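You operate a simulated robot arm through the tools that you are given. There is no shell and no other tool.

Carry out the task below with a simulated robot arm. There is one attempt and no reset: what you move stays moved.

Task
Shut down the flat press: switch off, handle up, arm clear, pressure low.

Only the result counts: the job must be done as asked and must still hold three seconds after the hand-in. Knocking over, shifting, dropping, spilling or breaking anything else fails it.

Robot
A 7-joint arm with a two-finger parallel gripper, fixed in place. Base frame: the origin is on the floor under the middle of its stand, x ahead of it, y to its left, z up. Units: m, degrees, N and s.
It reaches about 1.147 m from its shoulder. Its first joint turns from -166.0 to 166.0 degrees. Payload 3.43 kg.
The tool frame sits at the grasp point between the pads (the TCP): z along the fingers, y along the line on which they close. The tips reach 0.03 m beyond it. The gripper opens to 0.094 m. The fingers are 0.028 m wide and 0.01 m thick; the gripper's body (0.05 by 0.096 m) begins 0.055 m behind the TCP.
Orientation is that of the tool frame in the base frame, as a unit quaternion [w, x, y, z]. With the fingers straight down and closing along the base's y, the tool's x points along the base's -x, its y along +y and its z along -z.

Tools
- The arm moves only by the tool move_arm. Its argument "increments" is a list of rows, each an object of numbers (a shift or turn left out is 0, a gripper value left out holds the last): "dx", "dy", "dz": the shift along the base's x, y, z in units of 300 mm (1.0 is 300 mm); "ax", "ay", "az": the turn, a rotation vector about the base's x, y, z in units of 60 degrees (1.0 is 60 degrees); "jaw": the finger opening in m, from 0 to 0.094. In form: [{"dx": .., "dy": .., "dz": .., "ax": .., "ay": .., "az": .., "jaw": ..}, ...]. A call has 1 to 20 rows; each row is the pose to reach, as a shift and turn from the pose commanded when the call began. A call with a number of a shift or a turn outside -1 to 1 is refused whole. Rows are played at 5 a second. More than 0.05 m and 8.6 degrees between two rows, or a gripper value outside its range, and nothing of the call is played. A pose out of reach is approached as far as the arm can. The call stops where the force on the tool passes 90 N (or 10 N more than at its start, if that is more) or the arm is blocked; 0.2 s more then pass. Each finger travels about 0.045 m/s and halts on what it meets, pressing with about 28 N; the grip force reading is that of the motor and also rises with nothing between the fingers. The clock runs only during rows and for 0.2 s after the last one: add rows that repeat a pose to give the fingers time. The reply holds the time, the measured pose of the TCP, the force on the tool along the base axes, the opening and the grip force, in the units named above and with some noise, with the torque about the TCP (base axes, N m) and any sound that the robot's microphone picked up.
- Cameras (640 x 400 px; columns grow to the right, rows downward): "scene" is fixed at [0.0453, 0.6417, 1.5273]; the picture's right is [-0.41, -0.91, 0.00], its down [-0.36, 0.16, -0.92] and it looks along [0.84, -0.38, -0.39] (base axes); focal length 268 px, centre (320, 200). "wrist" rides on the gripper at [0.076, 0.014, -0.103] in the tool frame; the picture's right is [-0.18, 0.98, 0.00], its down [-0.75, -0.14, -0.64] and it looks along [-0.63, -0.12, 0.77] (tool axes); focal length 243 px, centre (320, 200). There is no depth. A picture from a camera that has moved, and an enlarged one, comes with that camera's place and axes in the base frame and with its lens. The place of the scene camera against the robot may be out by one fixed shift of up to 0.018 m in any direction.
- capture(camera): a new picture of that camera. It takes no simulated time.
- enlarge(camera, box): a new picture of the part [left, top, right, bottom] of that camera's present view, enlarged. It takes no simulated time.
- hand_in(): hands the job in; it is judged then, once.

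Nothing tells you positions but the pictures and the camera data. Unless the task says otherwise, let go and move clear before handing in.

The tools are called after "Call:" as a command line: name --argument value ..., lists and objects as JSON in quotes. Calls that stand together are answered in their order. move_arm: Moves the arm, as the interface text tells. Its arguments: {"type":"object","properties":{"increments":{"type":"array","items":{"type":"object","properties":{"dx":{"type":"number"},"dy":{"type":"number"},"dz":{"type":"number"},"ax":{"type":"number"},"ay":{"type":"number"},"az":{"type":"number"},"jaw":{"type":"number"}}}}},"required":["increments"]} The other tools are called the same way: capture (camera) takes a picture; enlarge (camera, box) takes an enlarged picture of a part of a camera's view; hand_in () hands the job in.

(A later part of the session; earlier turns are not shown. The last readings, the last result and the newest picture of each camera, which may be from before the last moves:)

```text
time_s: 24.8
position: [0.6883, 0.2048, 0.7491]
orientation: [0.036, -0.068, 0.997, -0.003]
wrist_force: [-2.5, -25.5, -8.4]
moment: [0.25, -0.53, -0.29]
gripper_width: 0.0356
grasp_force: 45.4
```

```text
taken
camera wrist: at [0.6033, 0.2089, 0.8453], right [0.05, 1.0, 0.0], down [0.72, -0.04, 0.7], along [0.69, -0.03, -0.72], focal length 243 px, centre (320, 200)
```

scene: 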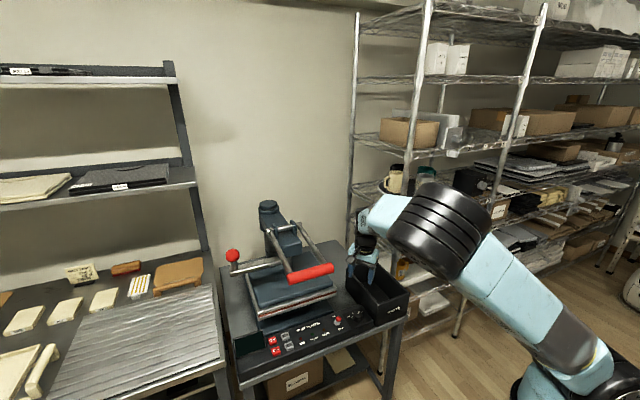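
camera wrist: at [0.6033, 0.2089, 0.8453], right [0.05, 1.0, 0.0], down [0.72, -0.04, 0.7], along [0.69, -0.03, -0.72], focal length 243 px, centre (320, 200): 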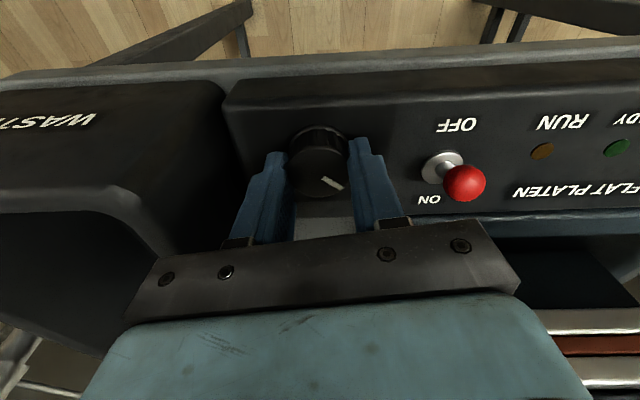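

The pointer now points towards LOW. I'll open, rise straight up and check it from above.

Call:
move_arm --increments '[{"jaw": 0.06}, {"jaw": 0.06}, {"jaw": 0.06}, {"dz": 0.1}, {"dz": 0.22}, {"dz": 0.36}, {"dz": 0.5}, {"dz": 0.6}, {"dz": 0.6}]'

Call:
capture --camera "wrist"

Call:
enlarge --camera "wrist" --box '[250, 20, 430, 120]'

Call:
enlarge --camera "scene" --box '[300, 290, 390, 350]'

```text
time_s: 26.8
position: [0.6892, 0.2047, 0.9301]
orientation: [0.034, -0.068, 0.997, -0.002]
wrist_force: [-0.9, 0.1, -0.3]
moment: [0.02, -0.02, 0.01]
gripper_width: 0.0601
grasp_force: 0.2
```

```text
taken
camera wrist: at [0.6032, 0.2093, 1.0265], right [0.05, 1.0, 0.0], down [0.72, -0.04, 0.69], along [0.69, -0.03, -0.72], focal length 243 px, centre (320, 200)
```

wrist: 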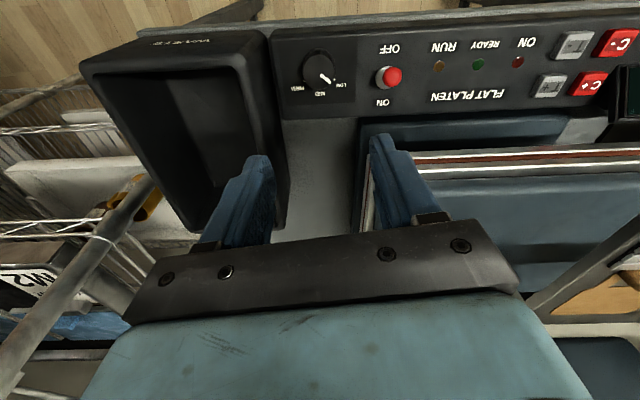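

```text
3.56 times, centred on (340, 70) of wrist
camera zoom: at [0.6032, 0.2093, 1.0265], right [0.05, 1.0, 0.0], down [0.72, -0.04, 0.69], along [0.69, -0.03, -0.72], focal length 863 px, centre (249, 662)
```

zoom: 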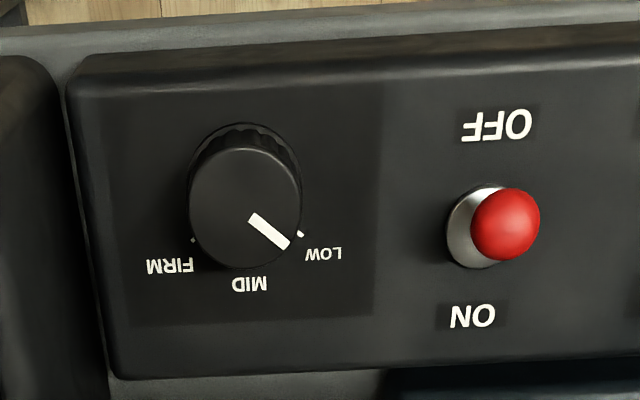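

```text
6.67 times, centred on (345, 320) of scene
camera zoom: at [0.0453, 0.6417, 1.5273], right [-0.41, -0.91, 0.0], down [-0.36, 0.16, -0.92], along [0.84, -0.38, -0.39], focal length 1786 px, centre (153, -600)
```

zoom: 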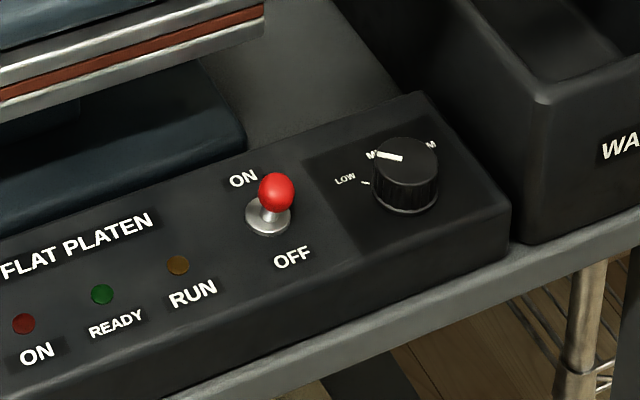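

The dial reads LOW and the toggle is OFF. Next is the handle: I'll back away in front of the press, then tip the gripper so closed fingers point forward and down under the red grip.

Call:
move_arm --increments '[{"dx": -0.15, "az": -0.04, "jaw": 0.0}, {"dx": -0.3, "az": -0.08}, {"dx": -0.45, "az": -0.127, "ax": 0.009}, {"dx": -0.6, "az": -0.127, "ax": 0.009}, {"dx": -0.74, "dy": 0.05, "az": -0.127, "ax": 0.009}, {"dx": -0.8, "dy": 0.18, "az": -0.127, "ax": 0.009}, {"dx": -0.8, "dy": 0.32, "az": -0.127, "ax": 0.009}, {"dx": -0.8, "dy": 0.32, "az": -0.127, "ax": 0.009}]'

Call:
move_arm --increments '[{"ay": -0.13, "dy": 0.05}, {"ay": -0.26, "dy": 0.1}, {"ay": -0.39, "dy": 0.16}, {"ay": -0.52, "dy": 0.22}, {"ay": -0.65, "dy": 0.28}, {"ay": -0.78, "dy": 0.34}, {"ay": -0.91, "dy": 0.37}, {"ay": -0.933, "dy": 0.37}, {"ay": -0.933, "dy": 0.37}]'

Call:
capture --camera "wrist"

Call:
capture --camera "scene"

```text
time_s: 28.6
position: [0.4482, 0.2993, 0.9281]
orientation: [0.034, 0.0, 0.999, 0.0]
wrist_force: [0.6, -0.7, -0.1]
moment: [-0.01, -0.02, 0.04]
gripper_width: 0.0
grasp_force: 28.2
```

```text
time_s: 29.4
position: [0.4997, 0.2948, 0.9309]
orientation: [0.209, 0.081, 0.974, -0.009]
wrist_force: [0.7, 0.0, 0.1]
moment: [-0.06, 0.01, -0.01]
gripper_width: 0.0
grasp_force: 27.7
stopped in row 3: the arm was blocked; the commanded pose is now the measured one
```

```text
taken
camera wrist: at [0.3919, 0.3257, 0.9925], right [0.33, 0.94, 0.09], down [0.39, -0.22, 0.89], along [0.86, -0.25, -0.44], focal length 243 px, centre (320, 200)
```

wrist: 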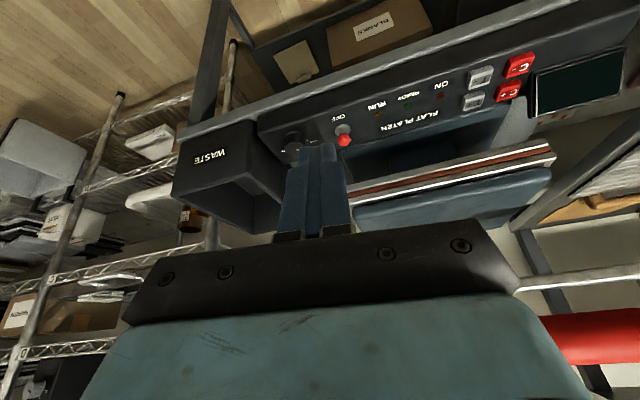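

```text
taken
```

scene: 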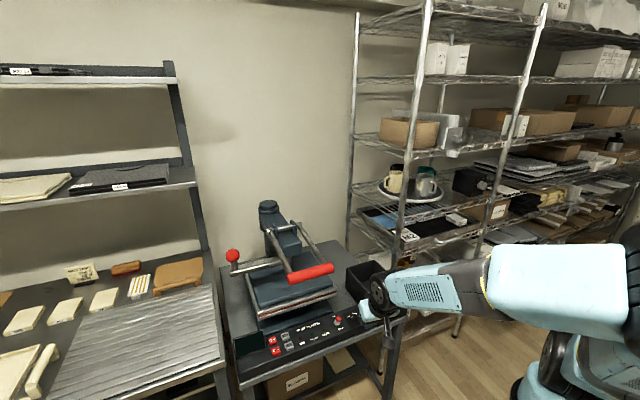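

The arm reached a joint limit there (no contact force), because it was folded too close to its base. I'll rise well clear, then set the orientation where there is more room.

Call:
move_arm --increments '[{"dx": -0.02, "dz": 0.14}, {"dx": -0.04, "dz": 0.28}, {"dx": -0.06, "dz": 0.42}, {"dx": -0.08, "dz": 0.56}, {"dx": -0.1, "dz": 0.7}, {"dx": -0.12, "dz": 0.84}, {"dx": -0.14, "dz": 0.98}, {"dx": -0.14, "dz": 0.98}]'

Call:
capture --camera "scene"

```text
time_s: 30.0
position: [0.5416, 0.2265, 1.0029]
orientation: [0.199, 0.177, 0.964, -0.024]
wrist_force: [-0.2, -0.9, -0.5]
moment: [0.04, 0.01, 0.02]
gripper_width: 0.0002
grasp_force: 28.0
stopped in row 3: the arm was blocked; the commanded pose is now the measured one
```

```text
taken
```

scene: 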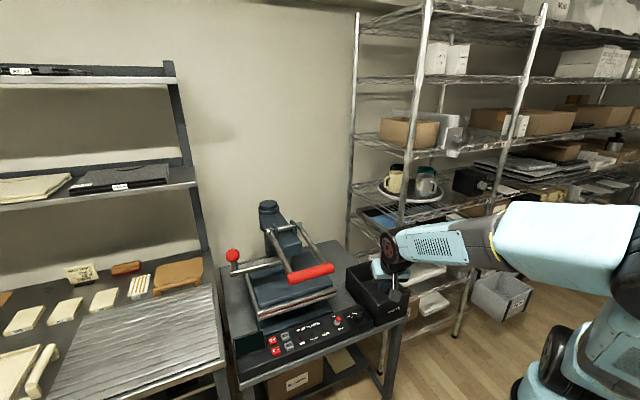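

The posture is still pinned by a joint limit. I'll undo the tilt first, back towards the vertical pose that worked, before rising.

Call:
move_arm --increments '[{"ay": 0.1}, {"ay": 0.2}, {"ay": 0.3}, {"ay": 0.3}]'

Call:
capture --camera "scene"

```text
time_s: 31.0
position: [0.5422, 0.2274, 1.0039]
orientation: [0.046, 0.168, 0.983, -0.051]
wrist_force: [0.1, 0.2, 0.5]
moment: [0.01, -0.01, 0.03]
gripper_width: 0.0
grasp_force: 28.0
```

```text
taken
```

scene: 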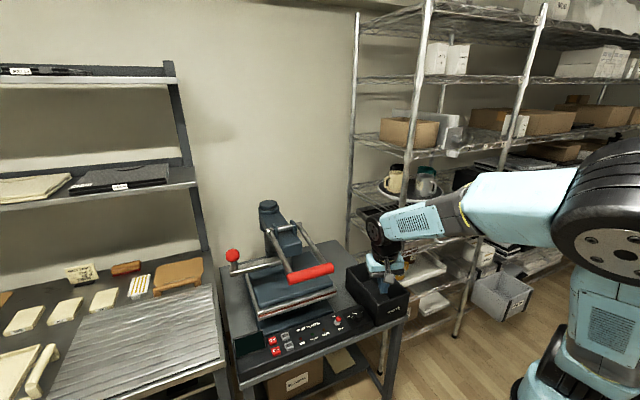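

That freed it. Now I'll rise with the tool vertical.

Call:
move_arm --increments '[{"dz": 0.14}, {"dz": 0.28}, {"dz": 0.42}, {"dz": 0.56}, {"dz": 0.7}, {"dz": 0.84}, {"dz": 0.98}, {"dz": 0.98}]'

Call:
capture --camera "scene"

```text
time_s: 32.8
position: [0.5412, 0.2286, 1.2984]
orientation: [0.047, 0.169, 0.983, -0.052]
wrist_force: [0.5, -0.3, 0.0]
moment: [-0.04, 0.01, 0.0]
gripper_width: 0.0
grasp_force: 28.0
```

```text
taken
```

scene: 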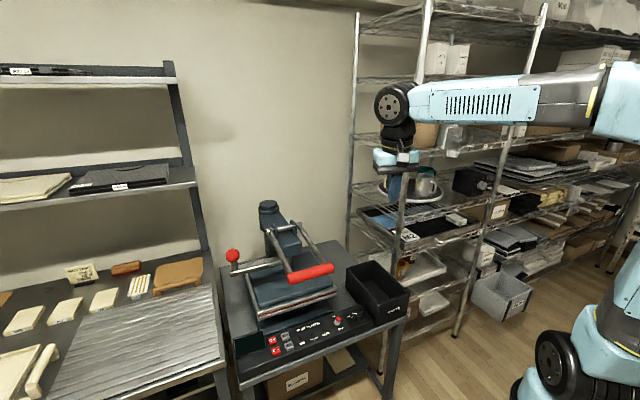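

The arm is free again at (0.54, 0.23, 1.30). I'll reorient there, yawing the tool 30° outward along the arm's natural radial direction and tilting it 45° forward, which should leave the joints more margin for the handle.

Call:
move_arm --increments '[{"ax": 0.0176, "ay": -0.082, "az": 0.103, "dx": -0.03, "dy": 0.02}, {"ax": 0.0353, "ay": -0.164, "az": 0.206, "dx": -0.06, "dy": 0.04}, {"ax": 0.0529, "ay": -0.246, "az": 0.309, "dx": -0.1, "dy": 0.07}, {"ax": 0.0705, "ay": -0.328, "az": 0.4125, "dx": -0.14, "dy": 0.1}, {"ax": 0.0881, "ay": -0.41, "az": 0.516, "dx": -0.18, "dy": 0.13}, {"ax": 0.1058, "ay": -0.492, "az": 0.619, "dx": -0.22, "dy": 0.16}, {"ax": 0.1234, "ay": -0.574, "az": 0.722, "dx": -0.26, "dy": 0.18}, {"ax": 0.141, "ay": -0.656, "az": 0.825, "dx": -0.3, "dy": 0.2}, {"ax": 0.141, "ay": -0.656, "az": 0.825, "dx": -0.3, "dy": 0.2}]'

Call:
capture --camera "scene"

Call:
capture --camera "wrist"

```text
time_s: 34.8
position: [0.4488, 0.2863, 1.2966]
orientation: [0.369, -0.239, 0.892, 0.1]
wrist_force: [-0.4, 0.3, -0.5]
moment: [-0.02, 0.03, -0.04]
gripper_width: 0.0
grasp_force: 28.2
```

```text
taken
```

scene: 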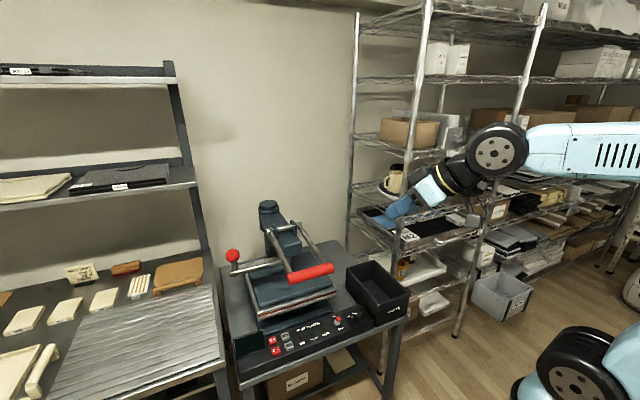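

```text
taken
camera wrist: at [0.3325, 0.2358, 1.315], right [-0.38, 0.92, 0.13], down [0.14, -0.08, 0.99], along [0.91, 0.39, -0.1], focal length 243 px, centre (320, 200)
```

wrist: 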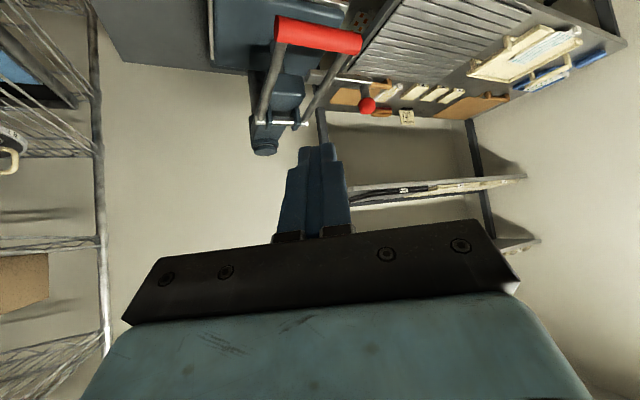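

The tilted, radial posture works. I'll descend in front of the handle to about (0.53, 0.35, 1.00), still short of the red grip.

Call:
move_arm --increments '[{"dx": 0.034, "dy": 0.027, "dz": -0.124}, {"dx": 0.068, "dy": 0.053, "dz": -0.248}, {"dx": 0.101, "dy": 0.08, "dz": -0.371}, {"dx": 0.135, "dy": 0.107, "dz": -0.495}, {"dx": 0.169, "dy": 0.133, "dz": -0.619}, {"dx": 0.203, "dy": 0.16, "dz": -0.743}, {"dx": 0.236, "dy": 0.186, "dz": -0.866}, {"dx": 0.27, "dy": 0.213, "dz": -0.99}, {"dx": 0.27, "dy": 0.213, "dz": -0.99}]'

Call:
capture --camera "scene"

Call:
capture --camera "wrist"

```text
time_s: 37.0
position: [0.5073, 0.3733, 1.0013]
orientation: [0.368, -0.267, 0.884, 0.112]
wrist_force: [-0.8, -1.3, 0.2]
moment: [-0.02, -0.04, -0.01]
gripper_width: 0.0002
grasp_force: 28.2
stopped in row 9: the arm was blocked; the commanded pose is now the measured one
```

```text
taken
```

scene: 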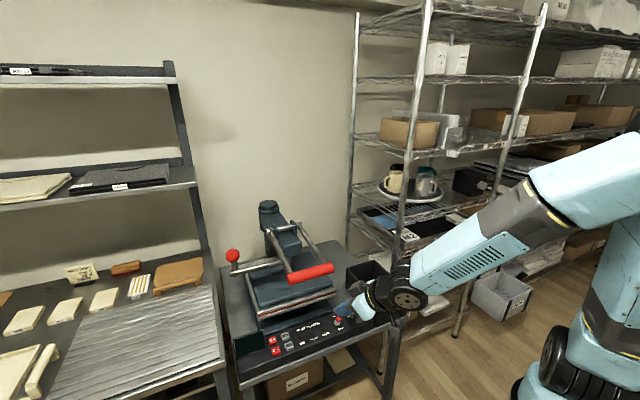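

```text
taken
camera wrist: at [0.3943, 0.3143, 1.0186], right [-0.44, 0.89, 0.13], down [0.14, -0.08, 0.99], along [0.89, 0.45, -0.1], focal length 243 px, centre (320, 200)
```

wrist: 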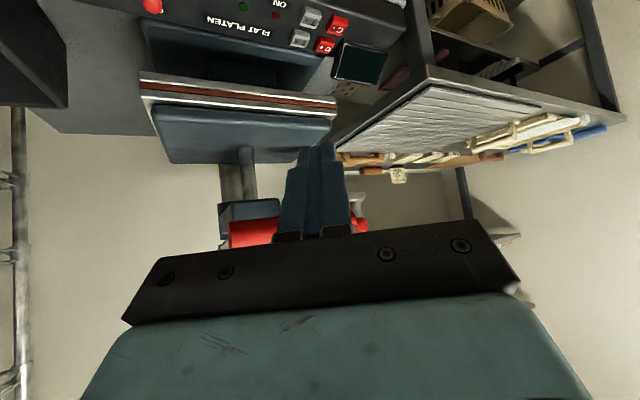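

The arm was blocked again by posture at that close-in point, though only slightly off target. Moving outward eases it, so I'll step forward and down under the red grip.

Call:
move_arm --increments '[{"dx": 0.06, "dy": 0.022, "dz": -0.03}, {"dx": 0.12, "dy": 0.045, "dz": -0.06}, {"dx": 0.18, "dy": 0.068, "dz": -0.09}, {"dx": 0.243, "dy": 0.09, "dz": -0.12}, {"dx": 0.243, "dy": 0.09, "dz": -0.12}]'

Call:
capture --camera "wrist"

Call:
enlarge --camera "scene" --box '[220, 190, 460, 350]'

```text
time_s: 38.2
position: [0.5801, 0.3991, 0.965]
orientation: [0.366, -0.267, 0.885, 0.112]
wrist_force: [-0.9, -0.3, 0.1]
moment: [0.02, 0.02, 0.01]
gripper_width: 0.0
grasp_force: 27.9
```

```text
taken
camera wrist: at [0.4672, 0.3402, 0.9818], right [-0.43, 0.89, 0.13], down [0.14, -0.08, 0.99], along [0.89, 0.45, -0.1], focal length 243 px, centre (320, 200)
```

wrist: 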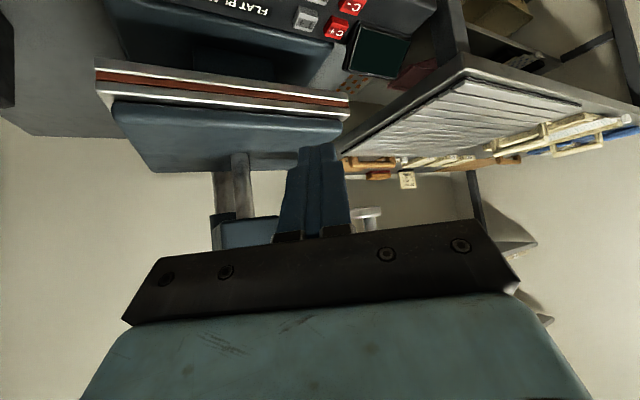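

```text
2.50 times, centred on (340, 270) of scene
camera zoom: at [0.0453, 0.6417, 1.5273], right [-0.41, -0.91, 0.0], down [-0.36, 0.16, -0.92], along [0.84, -0.38, -0.39], focal length 670 px, centre (270, 25)
```

zoom: 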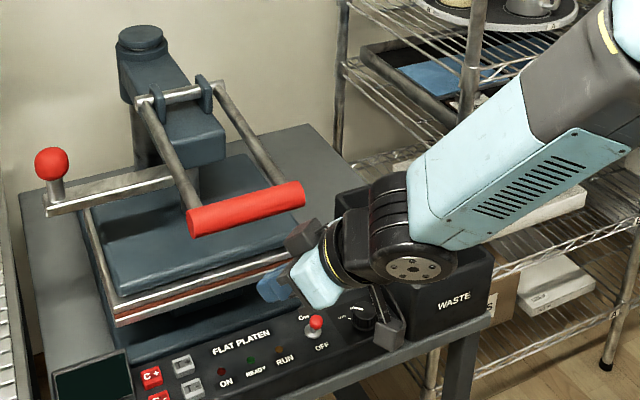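

The closed fingers are now just in front of and below the grip with no contact. I'll slide under it and begin lifting along its arc about the hinge, to roughly 10° first, watching the force.

Call:
move_arm --increments '[{"dx": 0.06, "dy": 0.018, "dz": 0.0}, {"dx": 0.117, "dy": 0.036, "dz": 0.0}, {"dx": 0.126, "dy": 0.036, "dz": 0.083}, {"dx": 0.14, "dy": 0.036, "dz": 0.135}, {"dx": 0.136, "dy": 0.036, "dz": 0.174}, {"dx": 0.136, "dy": 0.036, "dz": 0.213}, {"dx": 0.14, "dy": 0.036, "dz": 0.267}, {"dx": 0.145, "dy": 0.036, "dz": 0.317}, {"dx": 0.15, "dy": 0.036, "dz": 0.368}, {"dx": 0.15, "dy": 0.036, "dz": 0.368}]'

Call:
enlarge --camera "scene" --box '[220, 190, 460, 350]'

Call:
capture --camera "wrist"

```text
time_s: 40.4
position: [0.6329, 0.4068, 1.0745]
orientation: [0.368, -0.264, 0.885, 0.111]
wrist_force: [0.2, 0.0, -1.4]
moment: [0.02, 0.05, 0.1]
gripper_width: 0.0
grasp_force: 28.3
```

```text
2.50 times, centred on (340, 270) of scene
camera zoom: at [0.0453, 0.6417, 1.5273], right [-0.41, -0.91, 0.0], down [-0.36, 0.16, -0.92], along [0.84, -0.38, -0.39], focal length 670 px, centre (270, 25)
```

zoom: 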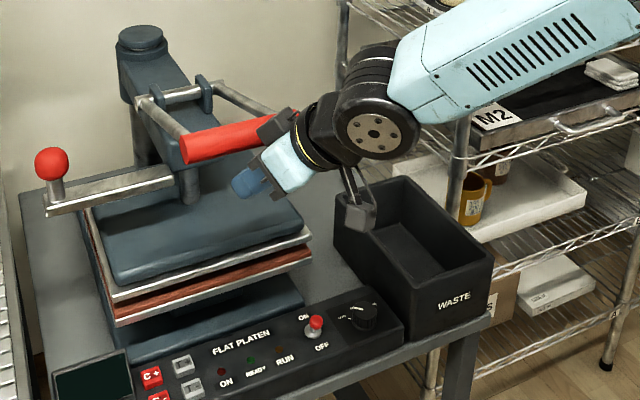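

```text
taken
camera wrist: at [0.5189, 0.3496, 1.0932], right [-0.43, 0.89, 0.13], down [0.14, -0.08, 0.99], along [0.89, 0.44, -0.09], focal length 243 px, centre (320, 200)
```

wrist: 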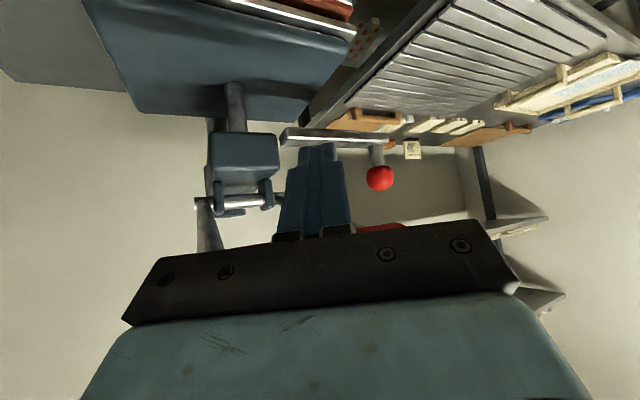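

The handle lifts easily and the platen is already opening. I'll continue along the arc to about 60°.

Call:
move_arm --increments '[{"dx": 0.018, "dz": 0.076}, {"dx": 0.04, "dz": 0.151}, {"dx": 0.07, "dz": 0.223}, {"dx": 0.106, "dz": 0.292}, {"dx": 0.148, "dz": 0.357}, {"dx": 0.195, "dz": 0.419}, {"dx": 0.248, "dz": 0.477}, {"dx": 0.305, "dz": 0.529}, {"dx": 0.367, "dz": 0.577}, {"dx": 0.433, "dz": 0.619}, {"dx": 0.433, "dz": 0.619}]'

Call:
capture --camera "scene"

Call:
capture --camera "wrist"

```text
time_s: 42.8
position: [0.7569, 0.411, 1.2613]
orientation: [0.366, -0.266, 0.885, 0.11]
wrist_force: [0.2, -0.3, -0.8]
moment: [0.01, 0.0, 0.01]
gripper_width: 0.0
grasp_force: 27.7
```

```text
taken
```

scene: 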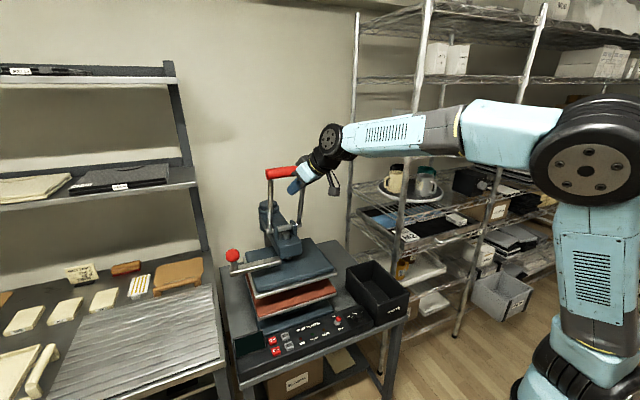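

```text
taken
camera wrist: at [0.6423, 0.3533, 1.2786], right [-0.43, 0.89, 0.13], down [0.14, -0.08, 0.99], along [0.89, 0.45, -0.1], focal length 243 px, centre (320, 200)
```

wrist: 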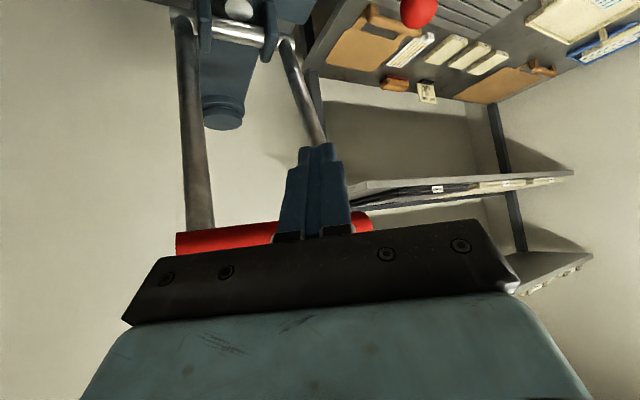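

The handle is standing up with the platen lifted off. I'll check how far it has gone.

Call:
enlarge --camera "scene" --box '[220, 120, 380, 320]'

```text
2.00 times, centred on (300, 220) of scene
camera zoom: at [0.0453, 0.6417, 1.5273], right [-0.41, -0.91, 0.0], down [-0.36, 0.16, -0.92], along [0.84, -0.38, -0.39], focal length 536 px, centre (360, 160)
```

zoom: 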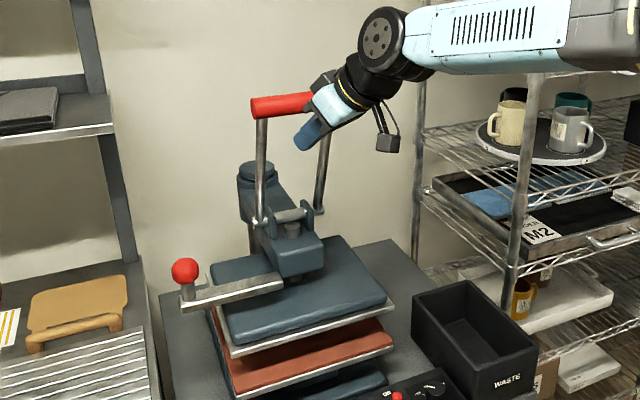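

The handle appears to be around 65–70°. I'll push on to about 75° and watch for the end stop.

Call:
move_arm --increments '[{"dx": 0.035, "dz": 0.018}, {"dx": 0.069, "dz": 0.036}, {"dx": 0.105, "dz": 0.052}, {"dx": 0.141, "dz": 0.066}, {"dx": 0.178, "dz": 0.078}, {"dx": 0.215, "dz": 0.089}, {"dx": 0.215, "dz": 0.089}]'

Call:
enlarge --camera "scene" --box '[220, 120, 380, 320]'

Call:
capture --camera "wrist"

```text
time_s: 43.8
position: [0.7882, 0.411, 1.2772]
orientation: [0.357, -0.269, 0.887, 0.114]
wrist_force: [-56.3, -22.6, 7.9]
moment: [0.18, -0.67, -0.66]
gripper_width: 0.0002
grasp_force: 28.0
stopped in row 5: the force on the tool passed its limit at 114 N (the readings are from after the stop); the commanded pose is now the measured one
```

```text
2.00 times, centred on (300, 220) of scene
camera zoom: at [0.0453, 0.6417, 1.5273], right [-0.41, -0.91, 0.0], down [-0.36, 0.16, -0.92], along [0.84, -0.38, -0.39], focal length 536 px, centre (360, 160)
```

zoom: 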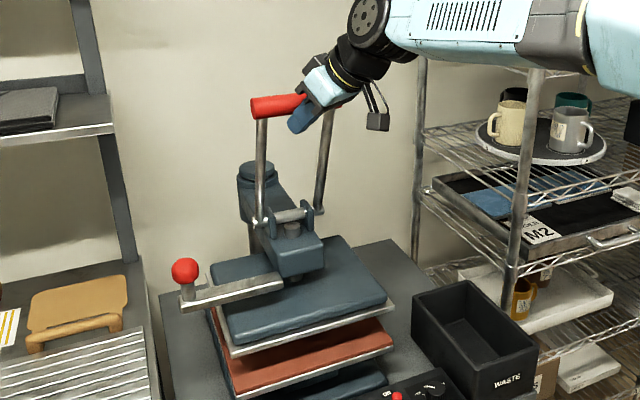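

```text
taken
camera wrist: at [0.6755, 0.3519, 1.2969], right [-0.44, 0.89, 0.14], down [0.16, -0.07, 0.98], along [0.88, 0.46, -0.11], focal length 243 px, centre (320, 200)
```

wrist: 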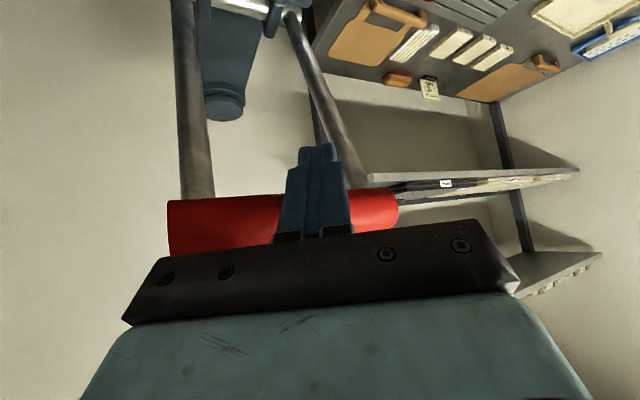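

The handle reached its upper stop (it had already risen by itself; I stopped against it). I'll withdraw along the finger direction and see that it stays up.

Call:
move_arm --increments '[{"dx": -0.05, "dy": -0.02, "dz": 0.02}, {"dx": -0.12, "dy": -0.06, "dz": 0.08}, {"dx": -0.2, "dy": -0.11, "dz": 0.16}, {"dx": -0.3, "dy": -0.15, "dz": 0.22}, {"dx": -0.43, "dy": -0.17, "dz": 0.24}, {"dx": -0.57, "dy": -0.18, "dz": 0.24}, {"dx": -0.57, "dy": -0.18, "dz": 0.24}]'

Call:
enlarge --camera "scene" --box '[200, 120, 420, 400]'

Call:
capture --camera "wrist"

```text
time_s: 45.4
position: [0.6215, 0.3581, 1.3433]
orientation: [0.356, -0.268, 0.888, 0.113]
wrist_force: [-0.3, 0.2, 0.2]
moment: [-0.02, 0.0, -0.02]
gripper_width: 0.0002
grasp_force: 28.1
```

```text
1.43 times, centred on (310, 260) of scene
camera zoom: at [0.0453, 0.6417, 1.5273], right [-0.41, -0.91, 0.0], down [-0.36, 0.16, -0.92], along [0.84, -0.38, -0.39], focal length 383 px, centre (334, 114)
```

zoom: 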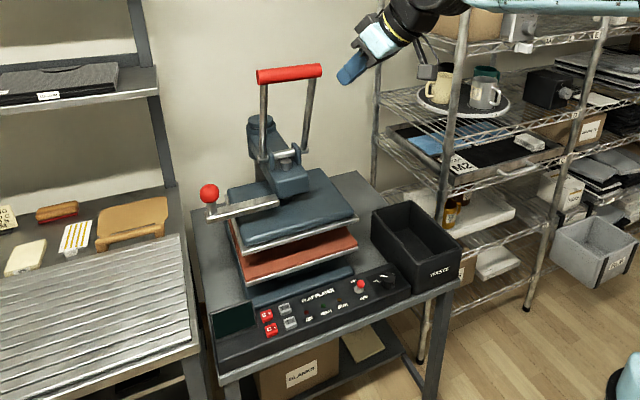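

```text
taken
camera wrist: at [0.5093, 0.2999, 1.365], right [-0.44, 0.89, 0.14], down [0.16, -0.07, 0.98], along [0.88, 0.45, -0.12], focal length 243 px, centre (320, 200)
```

wrist: 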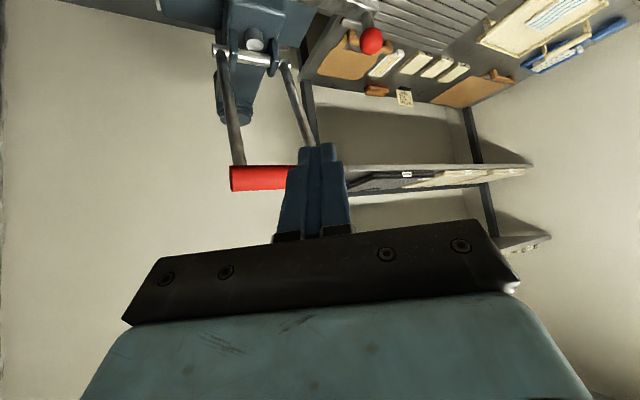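

The handle stays up by itself, and the raised platen's underside is at about z=0.885, well above the bin rim (0.80). Next I'll swing the arm clear using the ball lever at about (0.827, 0.613, 1.03); first I move round in front of the raised handle to the +y side.

Call:
move_arm --increments '[{"dx": -0.07, "dy": 0.1, "dz": -0.03, "ax": -0.008, "ay": 0.02, "az": -0.09, "jaw": 0.08}, {"dx": -0.12, "dy": 0.23, "dz": -0.07, "ax": -0.016, "ay": 0.04, "az": -0.18}, {"dx": -0.14, "dy": 0.37, "dz": -0.11, "ax": -0.024, "ay": 0.062, "az": -0.28}, {"dx": -0.14, "dy": 0.51, "dz": -0.16, "ax": -0.032, "ay": 0.083, "az": -0.37}, {"dx": -0.12, "dy": 0.65, "dz": -0.2, "ax": -0.04, "ay": 0.104, "az": -0.47}, {"dx": -0.09, "dy": 0.78, "dz": -0.25, "ax": -0.048, "ay": 0.1245, "az": -0.562}, {"dx": -0.07, "dy": 0.85, "dz": -0.277, "ax": -0.048, "ay": 0.1245, "az": -0.562}, {"dx": -0.07, "dy": 0.85, "dz": -0.277, "ax": -0.048, "ay": 0.1245, "az": -0.562}]'

Call:
capture --camera "scene"

Call:
capture --camera "wrist"

```text
time_s: 47.2
position: [0.6017, 0.6146, 1.2635]
orientation: [0.31, 0.0, 0.951, -0.001]
wrist_force: [-0.2, -0.5, -0.8]
moment: [0.02, 0.0, -0.02]
gripper_width: 0.08
grasp_force: 0.1
```

```text
taken
```

scene: 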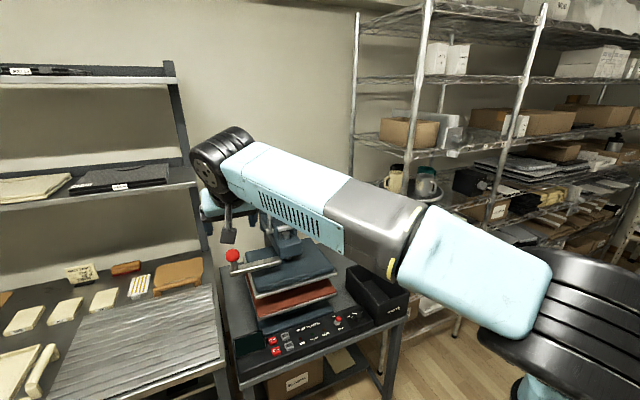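

```text
taken
camera wrist: at [0.4795, 0.6283, 1.3013], right [0.15, 0.98, 0.11], down [0.23, -0.14, 0.96], along [0.96, -0.12, -0.25], focal length 243 px, centre (320, 200)
```

wrist: 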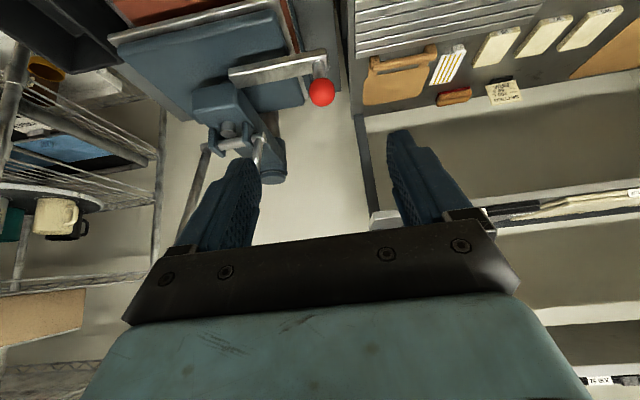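

The gripper is now on the lever's side and the ball refines to about (0.822, 0.610, 1.031). I'll move to 0.13 m short of it along the finger direction.

Call:
move_arm --increments '[{"dx": 0.1, "dy": -0.004, "dz": -0.088}, {"dx": 0.2, "dy": -0.008, "dz": -0.177}, {"dx": 0.3, "dy": -0.012, "dz": -0.265}, {"dx": 0.4, "dy": -0.015, "dz": -0.354}, {"dx": 0.48, "dy": -0.015, "dz": -0.425}, {"dx": 0.48, "dy": -0.015, "dz": -0.425}]'

Call:
capture --camera "wrist"

Call:
capture --camera "scene"

```text
time_s: 48.6
position: [0.7451, 0.6106, 1.1343]
orientation: [0.311, -0.001, 0.951, 0.0]
wrist_force: [-0.4, 0.0, 0.0]
moment: [0.02, 0.02, 0.0]
gripper_width: 0.0798
grasp_force: 0.0
```

```text
taken
camera wrist: at [0.6219, 0.6247, 1.1721], right [0.15, 0.98, 0.11], down [0.23, -0.14, 0.96], along [0.96, -0.12, -0.25], focal length 243 px, centre (320, 200)
```

wrist: 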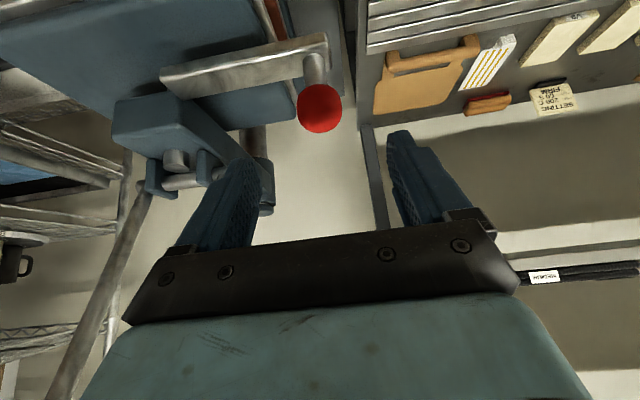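

```text
taken
```

scene: 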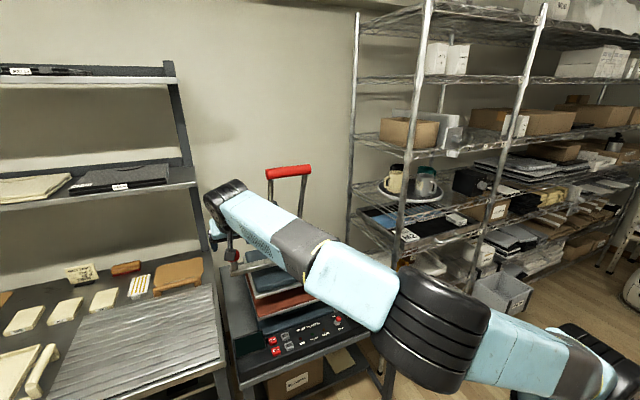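

The ball is centred between the open fingers. I'll advance onto it and close.

Call:
move_arm --increments '[{"dx": 0.064, "dz": -0.087}, {"dx": 0.128, "dz": -0.174}, {"dx": 0.192, "dz": -0.261}, {"dx": 0.25, "dz": -0.34}, {"dx": 0.25, "dz": -0.34}]'

Call:
capture --camera "wrist"

Call:
enlarge --camera "scene" --box '[180, 150, 400, 320]'

```text
time_s: 49.8
position: [0.8212, 0.6089, 1.0319]
orientation: [0.31, -0.001, 0.951, -0.001]
wrist_force: [-0.2, -0.9, -0.5]
moment: [0.01, 0.0, -0.03]
gripper_width: 0.0798
grasp_force: 0.0
```

```text
taken
camera wrist: at [0.6979, 0.6228, 1.0688], right [0.15, 0.98, 0.11], down [0.23, -0.14, 0.96], along [0.96, -0.12, -0.25], focal length 243 px, centre (320, 200)
```

wrist: 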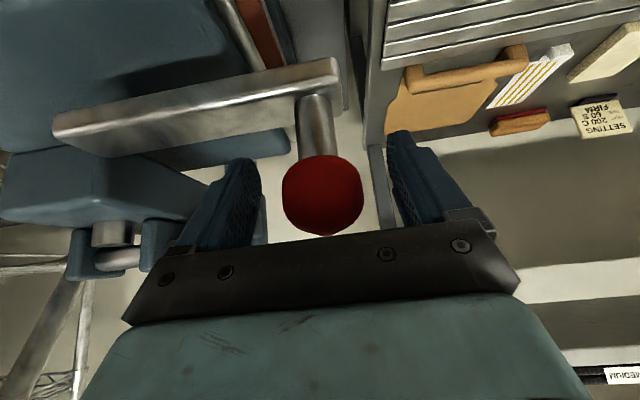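

```text
2.35 times, centred on (290, 235) of scene
camera zoom: at [0.0453, 0.6417, 1.5273], right [-0.41, -0.91, 0.0], down [-0.36, 0.16, -0.92], along [0.84, -0.38, -0.39], focal length 630 px, centre (391, 118)
```

zoom: 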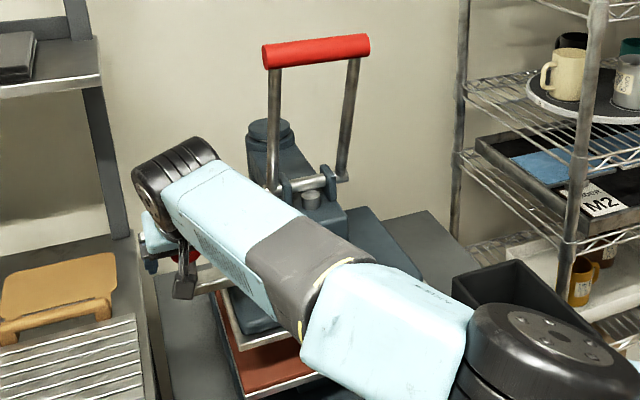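

The ball is between the pads. I'll close on it.

Call:
move_arm --increments '[{"jaw": 0.034}, {"jaw": 0.034}, {"jaw": 0.034}, {"jaw": 0.034}]'

Call:
capture --camera "wrist"

```text
time_s: 50.8
position: [0.8199, 0.6097, 1.0318]
orientation: [0.31, -0.001, 0.951, 0.0]
wrist_force: [5.5, 9.9, 0.5]
moment: [0.2, -0.15, 0.51]
gripper_width: 0.0438
grasp_force: 45.6
```

```text
taken
camera wrist: at [0.6977, 0.6235, 1.0689], right [0.15, 0.98, 0.11], down [0.23, -0.14, 0.96], along [0.96, -0.12, -0.25], focal length 243 px, centre (320, 200)
```

wrist: 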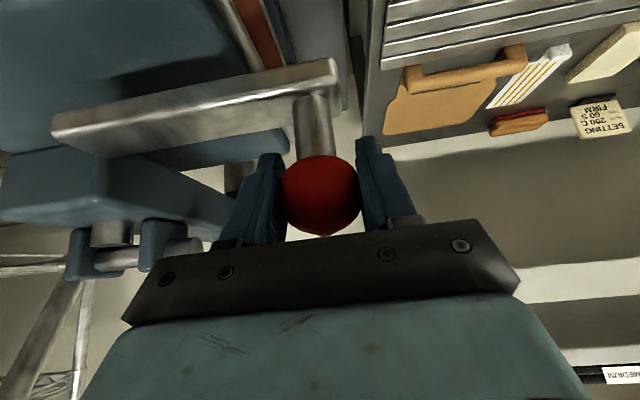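

The ball is gripped. I'll test the swing with a small pull of about 3 cm towards −y/−x, tangent to the column at about (1.17, 0.406), and read the force.

Call:
move_arm --increments '[{"dx": -0.012, "dy": -0.02}, {"dx": -0.024, "dy": -0.04}, {"dx": -0.036, "dy": -0.06}, {"dx": -0.047, "dy": -0.08}, {"dx": -0.047, "dy": -0.08}]'

Call:
capture --camera "wrist"

Call:
capture --camera "scene"

```text
time_s: 52.0
position: [0.8077, 0.5843, 1.0319]
orientation: [0.309, 0.0, 0.951, -0.001]
wrist_force: [11.8, 4.4, -3.4]
moment: [-0.14, 0.2, 0.05]
gripper_width: 0.0429
grasp_force: 45.1
```

```text
taken
camera wrist: at [0.6849, 0.5984, 1.0691], right [0.15, 0.98, 0.11], down [0.23, -0.14, 0.96], along [0.96, -0.12, -0.25], focal length 243 px, centre (320, 200)
```

wrist: 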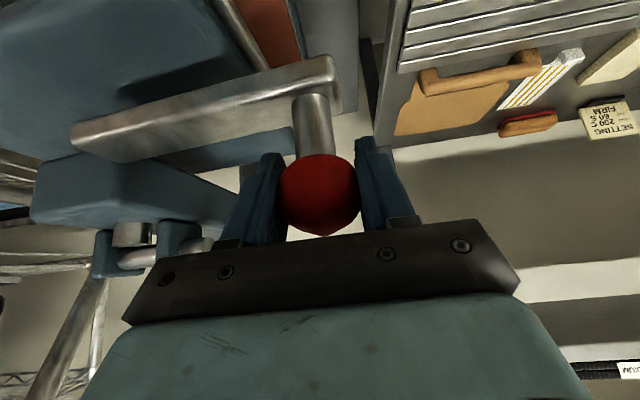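

```text
taken
```

scene: 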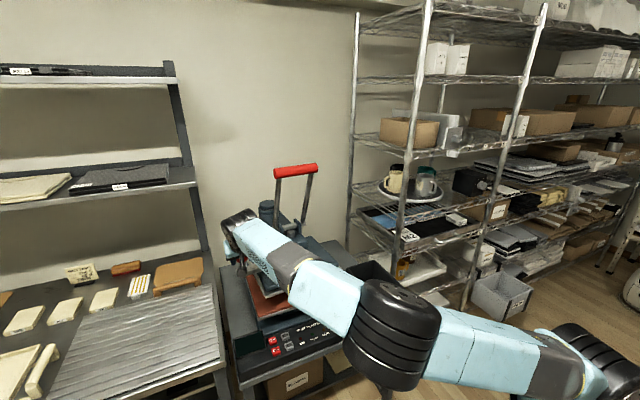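

The whole arm swings to the right with only about 10 N. I'll continue along the arc to about 16°, yawing the tool with it.

Call:
move_arm --increments '[{"dx": -0.02, "dy": -0.043, "az": 0.033}, {"dx": -0.039, "dy": -0.086, "az": 0.067}, {"dx": -0.055, "dy": -0.13, "az": 0.1}, {"dx": -0.071, "dy": -0.175, "az": 0.133}, {"dx": -0.084, "dy": -0.22, "az": 0.167}, {"dx": -0.097, "dy": -0.265, "az": 0.2}, {"dx": -0.097, "dy": -0.265, "az": 0.2}]'

Call:
capture --camera "scene"

Call:
capture --camera "wrist"

```text
time_s: 53.6
position: [0.7773, 0.5052, 1.0319]
orientation: [0.307, -0.101, 0.946, 0.031]
wrist_force: [-3.3, -1.5, -11.3]
moment: [-0.21, -0.08, -0.53]
gripper_width: 0.0424
grasp_force: 45.8
```

```text
taken
```

scene: 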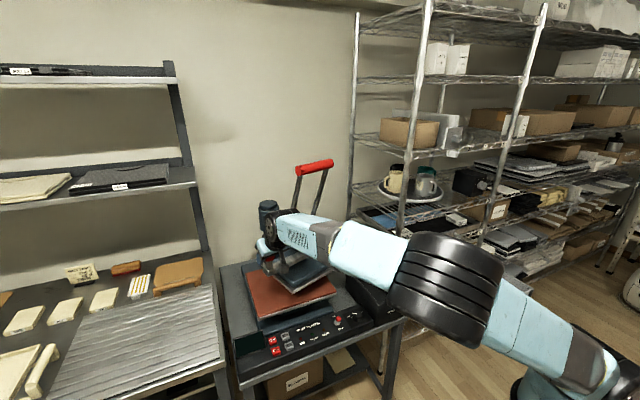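

```text
taken
camera wrist: at [0.655, 0.4935, 1.0692], right [-0.06, 0.99, 0.11], down [0.26, -0.09, 0.96], along [0.96, 0.09, -0.25], focal length 243 px, centre (320, 200)
```

wrist: 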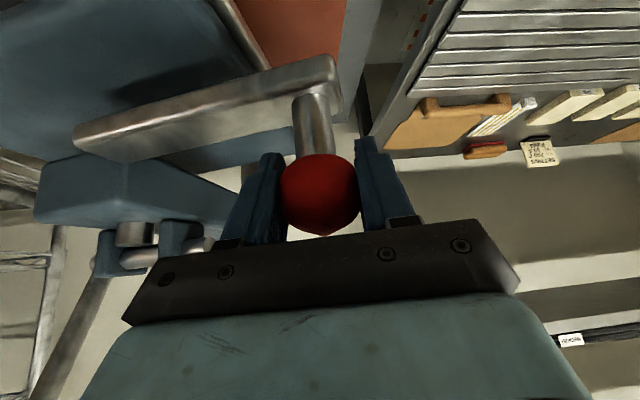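

The platen is moving clear and the lower pad is becoming visible. I'll continue to about 40°.

Call:
move_arm --increments '[{"dx": -0.011, "dy": -0.046, "az": 0.033}, {"dx": -0.02, "dy": -0.092, "az": 0.067}, {"dx": -0.027, "dy": -0.138, "az": 0.1}, {"dx": -0.033, "dy": -0.185, "az": 0.133}, {"dx": -0.037, "dy": -0.232, "az": 0.167}, {"dx": -0.04, "dy": -0.28, "az": 0.2}, {"dx": -0.041, "dy": -0.327, "az": 0.233}, {"dx": -0.04, "dy": -0.374, "az": 0.267}, {"dx": -0.038, "dy": -0.421, "az": 0.3}, {"dx": -0.034, "dy": -0.468, "az": 0.333}, {"dx": -0.028, "dy": -0.515, "az": 0.367}, {"dx": -0.021, "dy": -0.561, "az": 0.4}, {"dx": -0.021, "dy": -0.561, "az": 0.4}]'

Call:
capture --camera "scene"

Call:
capture --camera "wrist"

```text
time_s: 56.4
position: [0.7734, 0.3355, 1.0317]
orientation: [0.295, -0.294, 0.904, 0.095]
wrist_force: [26.3, 5.9, -16.6]
moment: [-0.18, 0.14, 0.05]
gripper_width: 0.0417
grasp_force: 45.2
```

```text
taken
```

scene: 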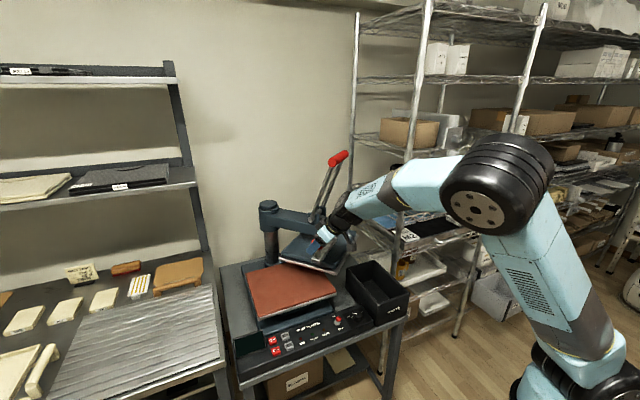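

```text
taken
camera wrist: at [0.6658, 0.2756, 1.0695], right [-0.46, 0.88, 0.11], down [0.27, 0.02, 0.96], along [0.85, 0.47, -0.25], focal length 243 px, centre (320, 200)
```

wrist: 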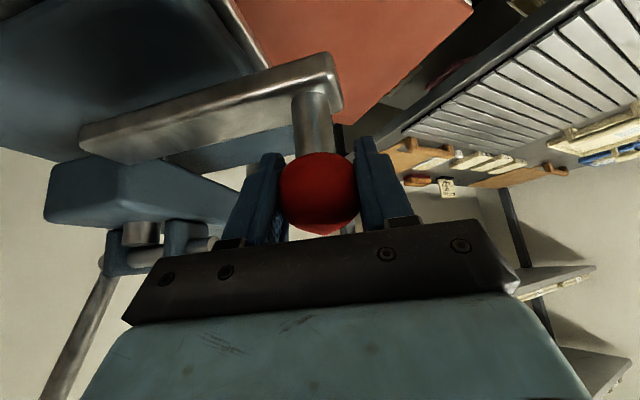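

The swing is about 40° done, with the arm and elbow well clear of the bin and rack. The inward force says the true radius is a little smaller, so I'll correct the arc and continue to about 60°.

Call:
move_arm --increments '[{"dx": 0.022, "dy": -0.055}, {"dx": 0.043, "dy": -0.11}, {"dx": 0.06, "dy": -0.162}, {"dx": 0.079, "dy": -0.214}, {"dx": 0.101, "dy": -0.264}, {"dx": 0.125, "dy": -0.314}, {"dx": 0.151, "dy": -0.362}, {"dx": 0.179, "dy": -0.409}, {"dx": 0.179, "dy": -0.409}]'

Call:
capture --camera "scene"

Call:
capture --camera "wrist"

```text
time_s: 58.4
position: [0.8245, 0.2115, 1.0339]
orientation: [0.296, -0.293, 0.904, 0.095]
wrist_force: [-31.0, -23.2, -9.5]
moment: [0.18, -0.01, -0.67]
gripper_width: 0.0442
grasp_force: 44.9
```

```text
taken
```

scene: 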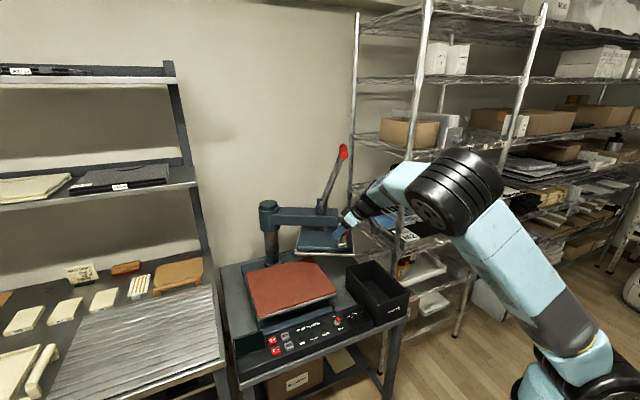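

```text
taken
camera wrist: at [0.7167, 0.1518, 1.0716], right [-0.46, 0.88, 0.11], down [0.27, 0.02, 0.96], along [0.85, 0.47, -0.25], focal length 243 px, centre (320, 200)
```

wrist: 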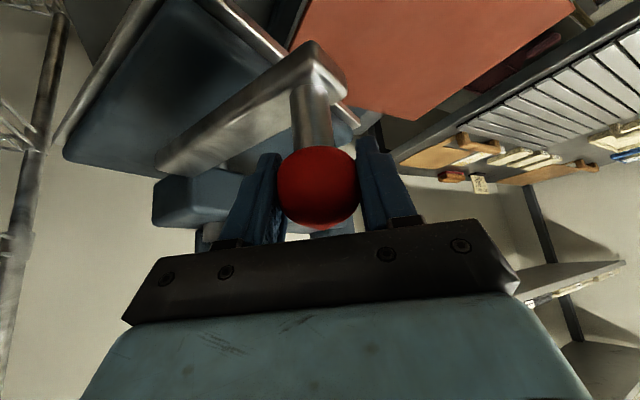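

About 60° swung. The rack's near post is at about (0.87, −0.10), so I'll yaw the wrist back as I continue, to keep it clear of the rack, going on to about 75°.

Call:
move_arm --increments '[{"dx": 0.003, "dy": -0.03, "az": -0.05}, {"dx": 0.018, "dy": -0.069, "az": -0.1}, {"dx": 0.044, "dy": -0.108, "az": -0.15}, {"dx": 0.07, "dy": -0.147, "az": -0.2}, {"dx": 0.098, "dy": -0.184, "az": -0.25}, {"dx": 0.127, "dy": -0.22, "az": -0.3}, {"dx": 0.158, "dy": -0.255, "az": -0.35}, {"dx": 0.19, "dy": -0.29, "az": -0.4}, {"dx": 0.19, "dy": -0.29, "az": -0.4}]'

Call:
capture --camera "scene"

Call:
capture --camera "wrist"

```text
time_s: 60.4
position: [0.8809, 0.1252, 1.0316]
orientation: [0.307, -0.099, 0.946, 0.031]
wrist_force: [-1.3, -2.3, -4.8]
moment: [-0.7, 0.19, -0.54]
gripper_width: 0.0454
grasp_force: 36.6
```

```text
taken
```

scene: 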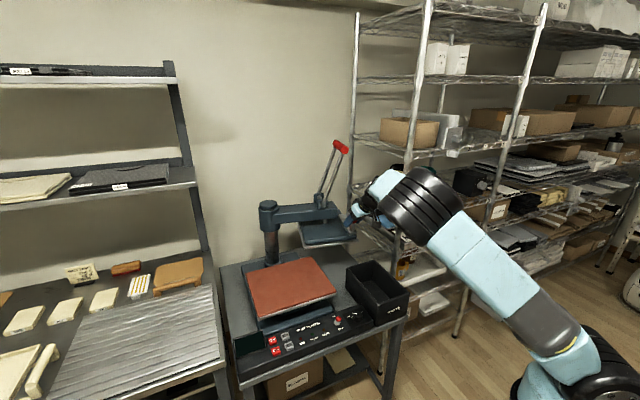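

```text
taken
camera wrist: at [0.7577, 0.1144, 1.07], right [-0.06, 0.99, 0.1], down [0.26, -0.09, 0.96], along [0.96, 0.08, -0.25], focal length 243 px, centre (320, 200)
```

wrist: 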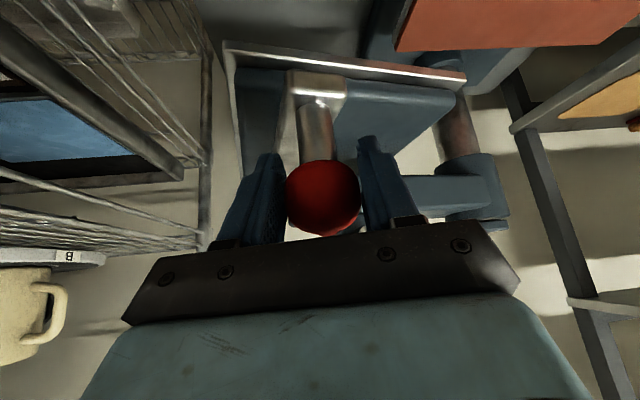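

About 74° now, with low force and clear of the bin and rack. I'll push on gently to see whether the swing has a stop beyond this, up to about 82°.

Call:
move_arm --increments '[{"dx": 0.033, "dy": -0.032, "az": -0.05}, {"dx": 0.067, "dy": -0.064, "az": -0.1}, {"dx": 0.102, "dy": -0.095, "az": -0.15}, {"dx": 0.138, "dy": -0.124, "az": -0.2}, {"dx": 0.138, "dy": -0.124, "az": -0.2}]'

Call:
capture --camera "scene"

Call:
capture --camera "wrist"

```text
time_s: 61.6
position: [0.925, 0.0899, 1.0327]
orientation: [0.311, -0.001, 0.951, 0.0]
wrist_force: [18.2, 16.3, 12.5]
moment: [-0.17, -0.27, -0.47]
gripper_width: 0.0456
grasp_force: 36.5
```

```text
taken
```

scene: 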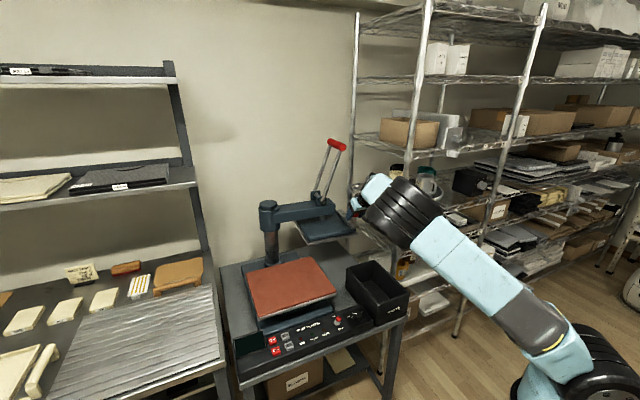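

```text
taken
camera wrist: at [0.8021, 0.1045, 1.0699], right [0.15, 0.98, 0.11], down [0.23, -0.14, 0.96], along [0.96, -0.12, -0.25], focal length 243 px, centre (320, 200)
```

wrist: 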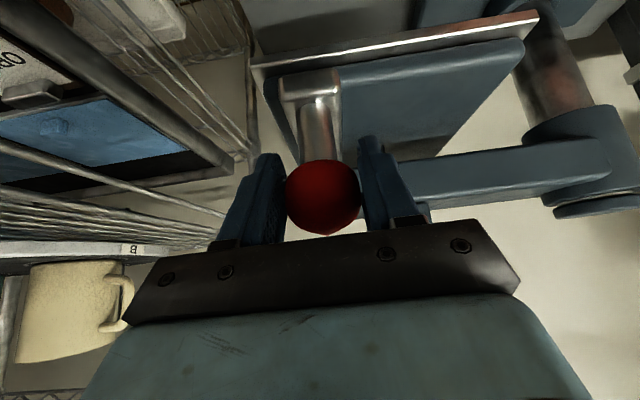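

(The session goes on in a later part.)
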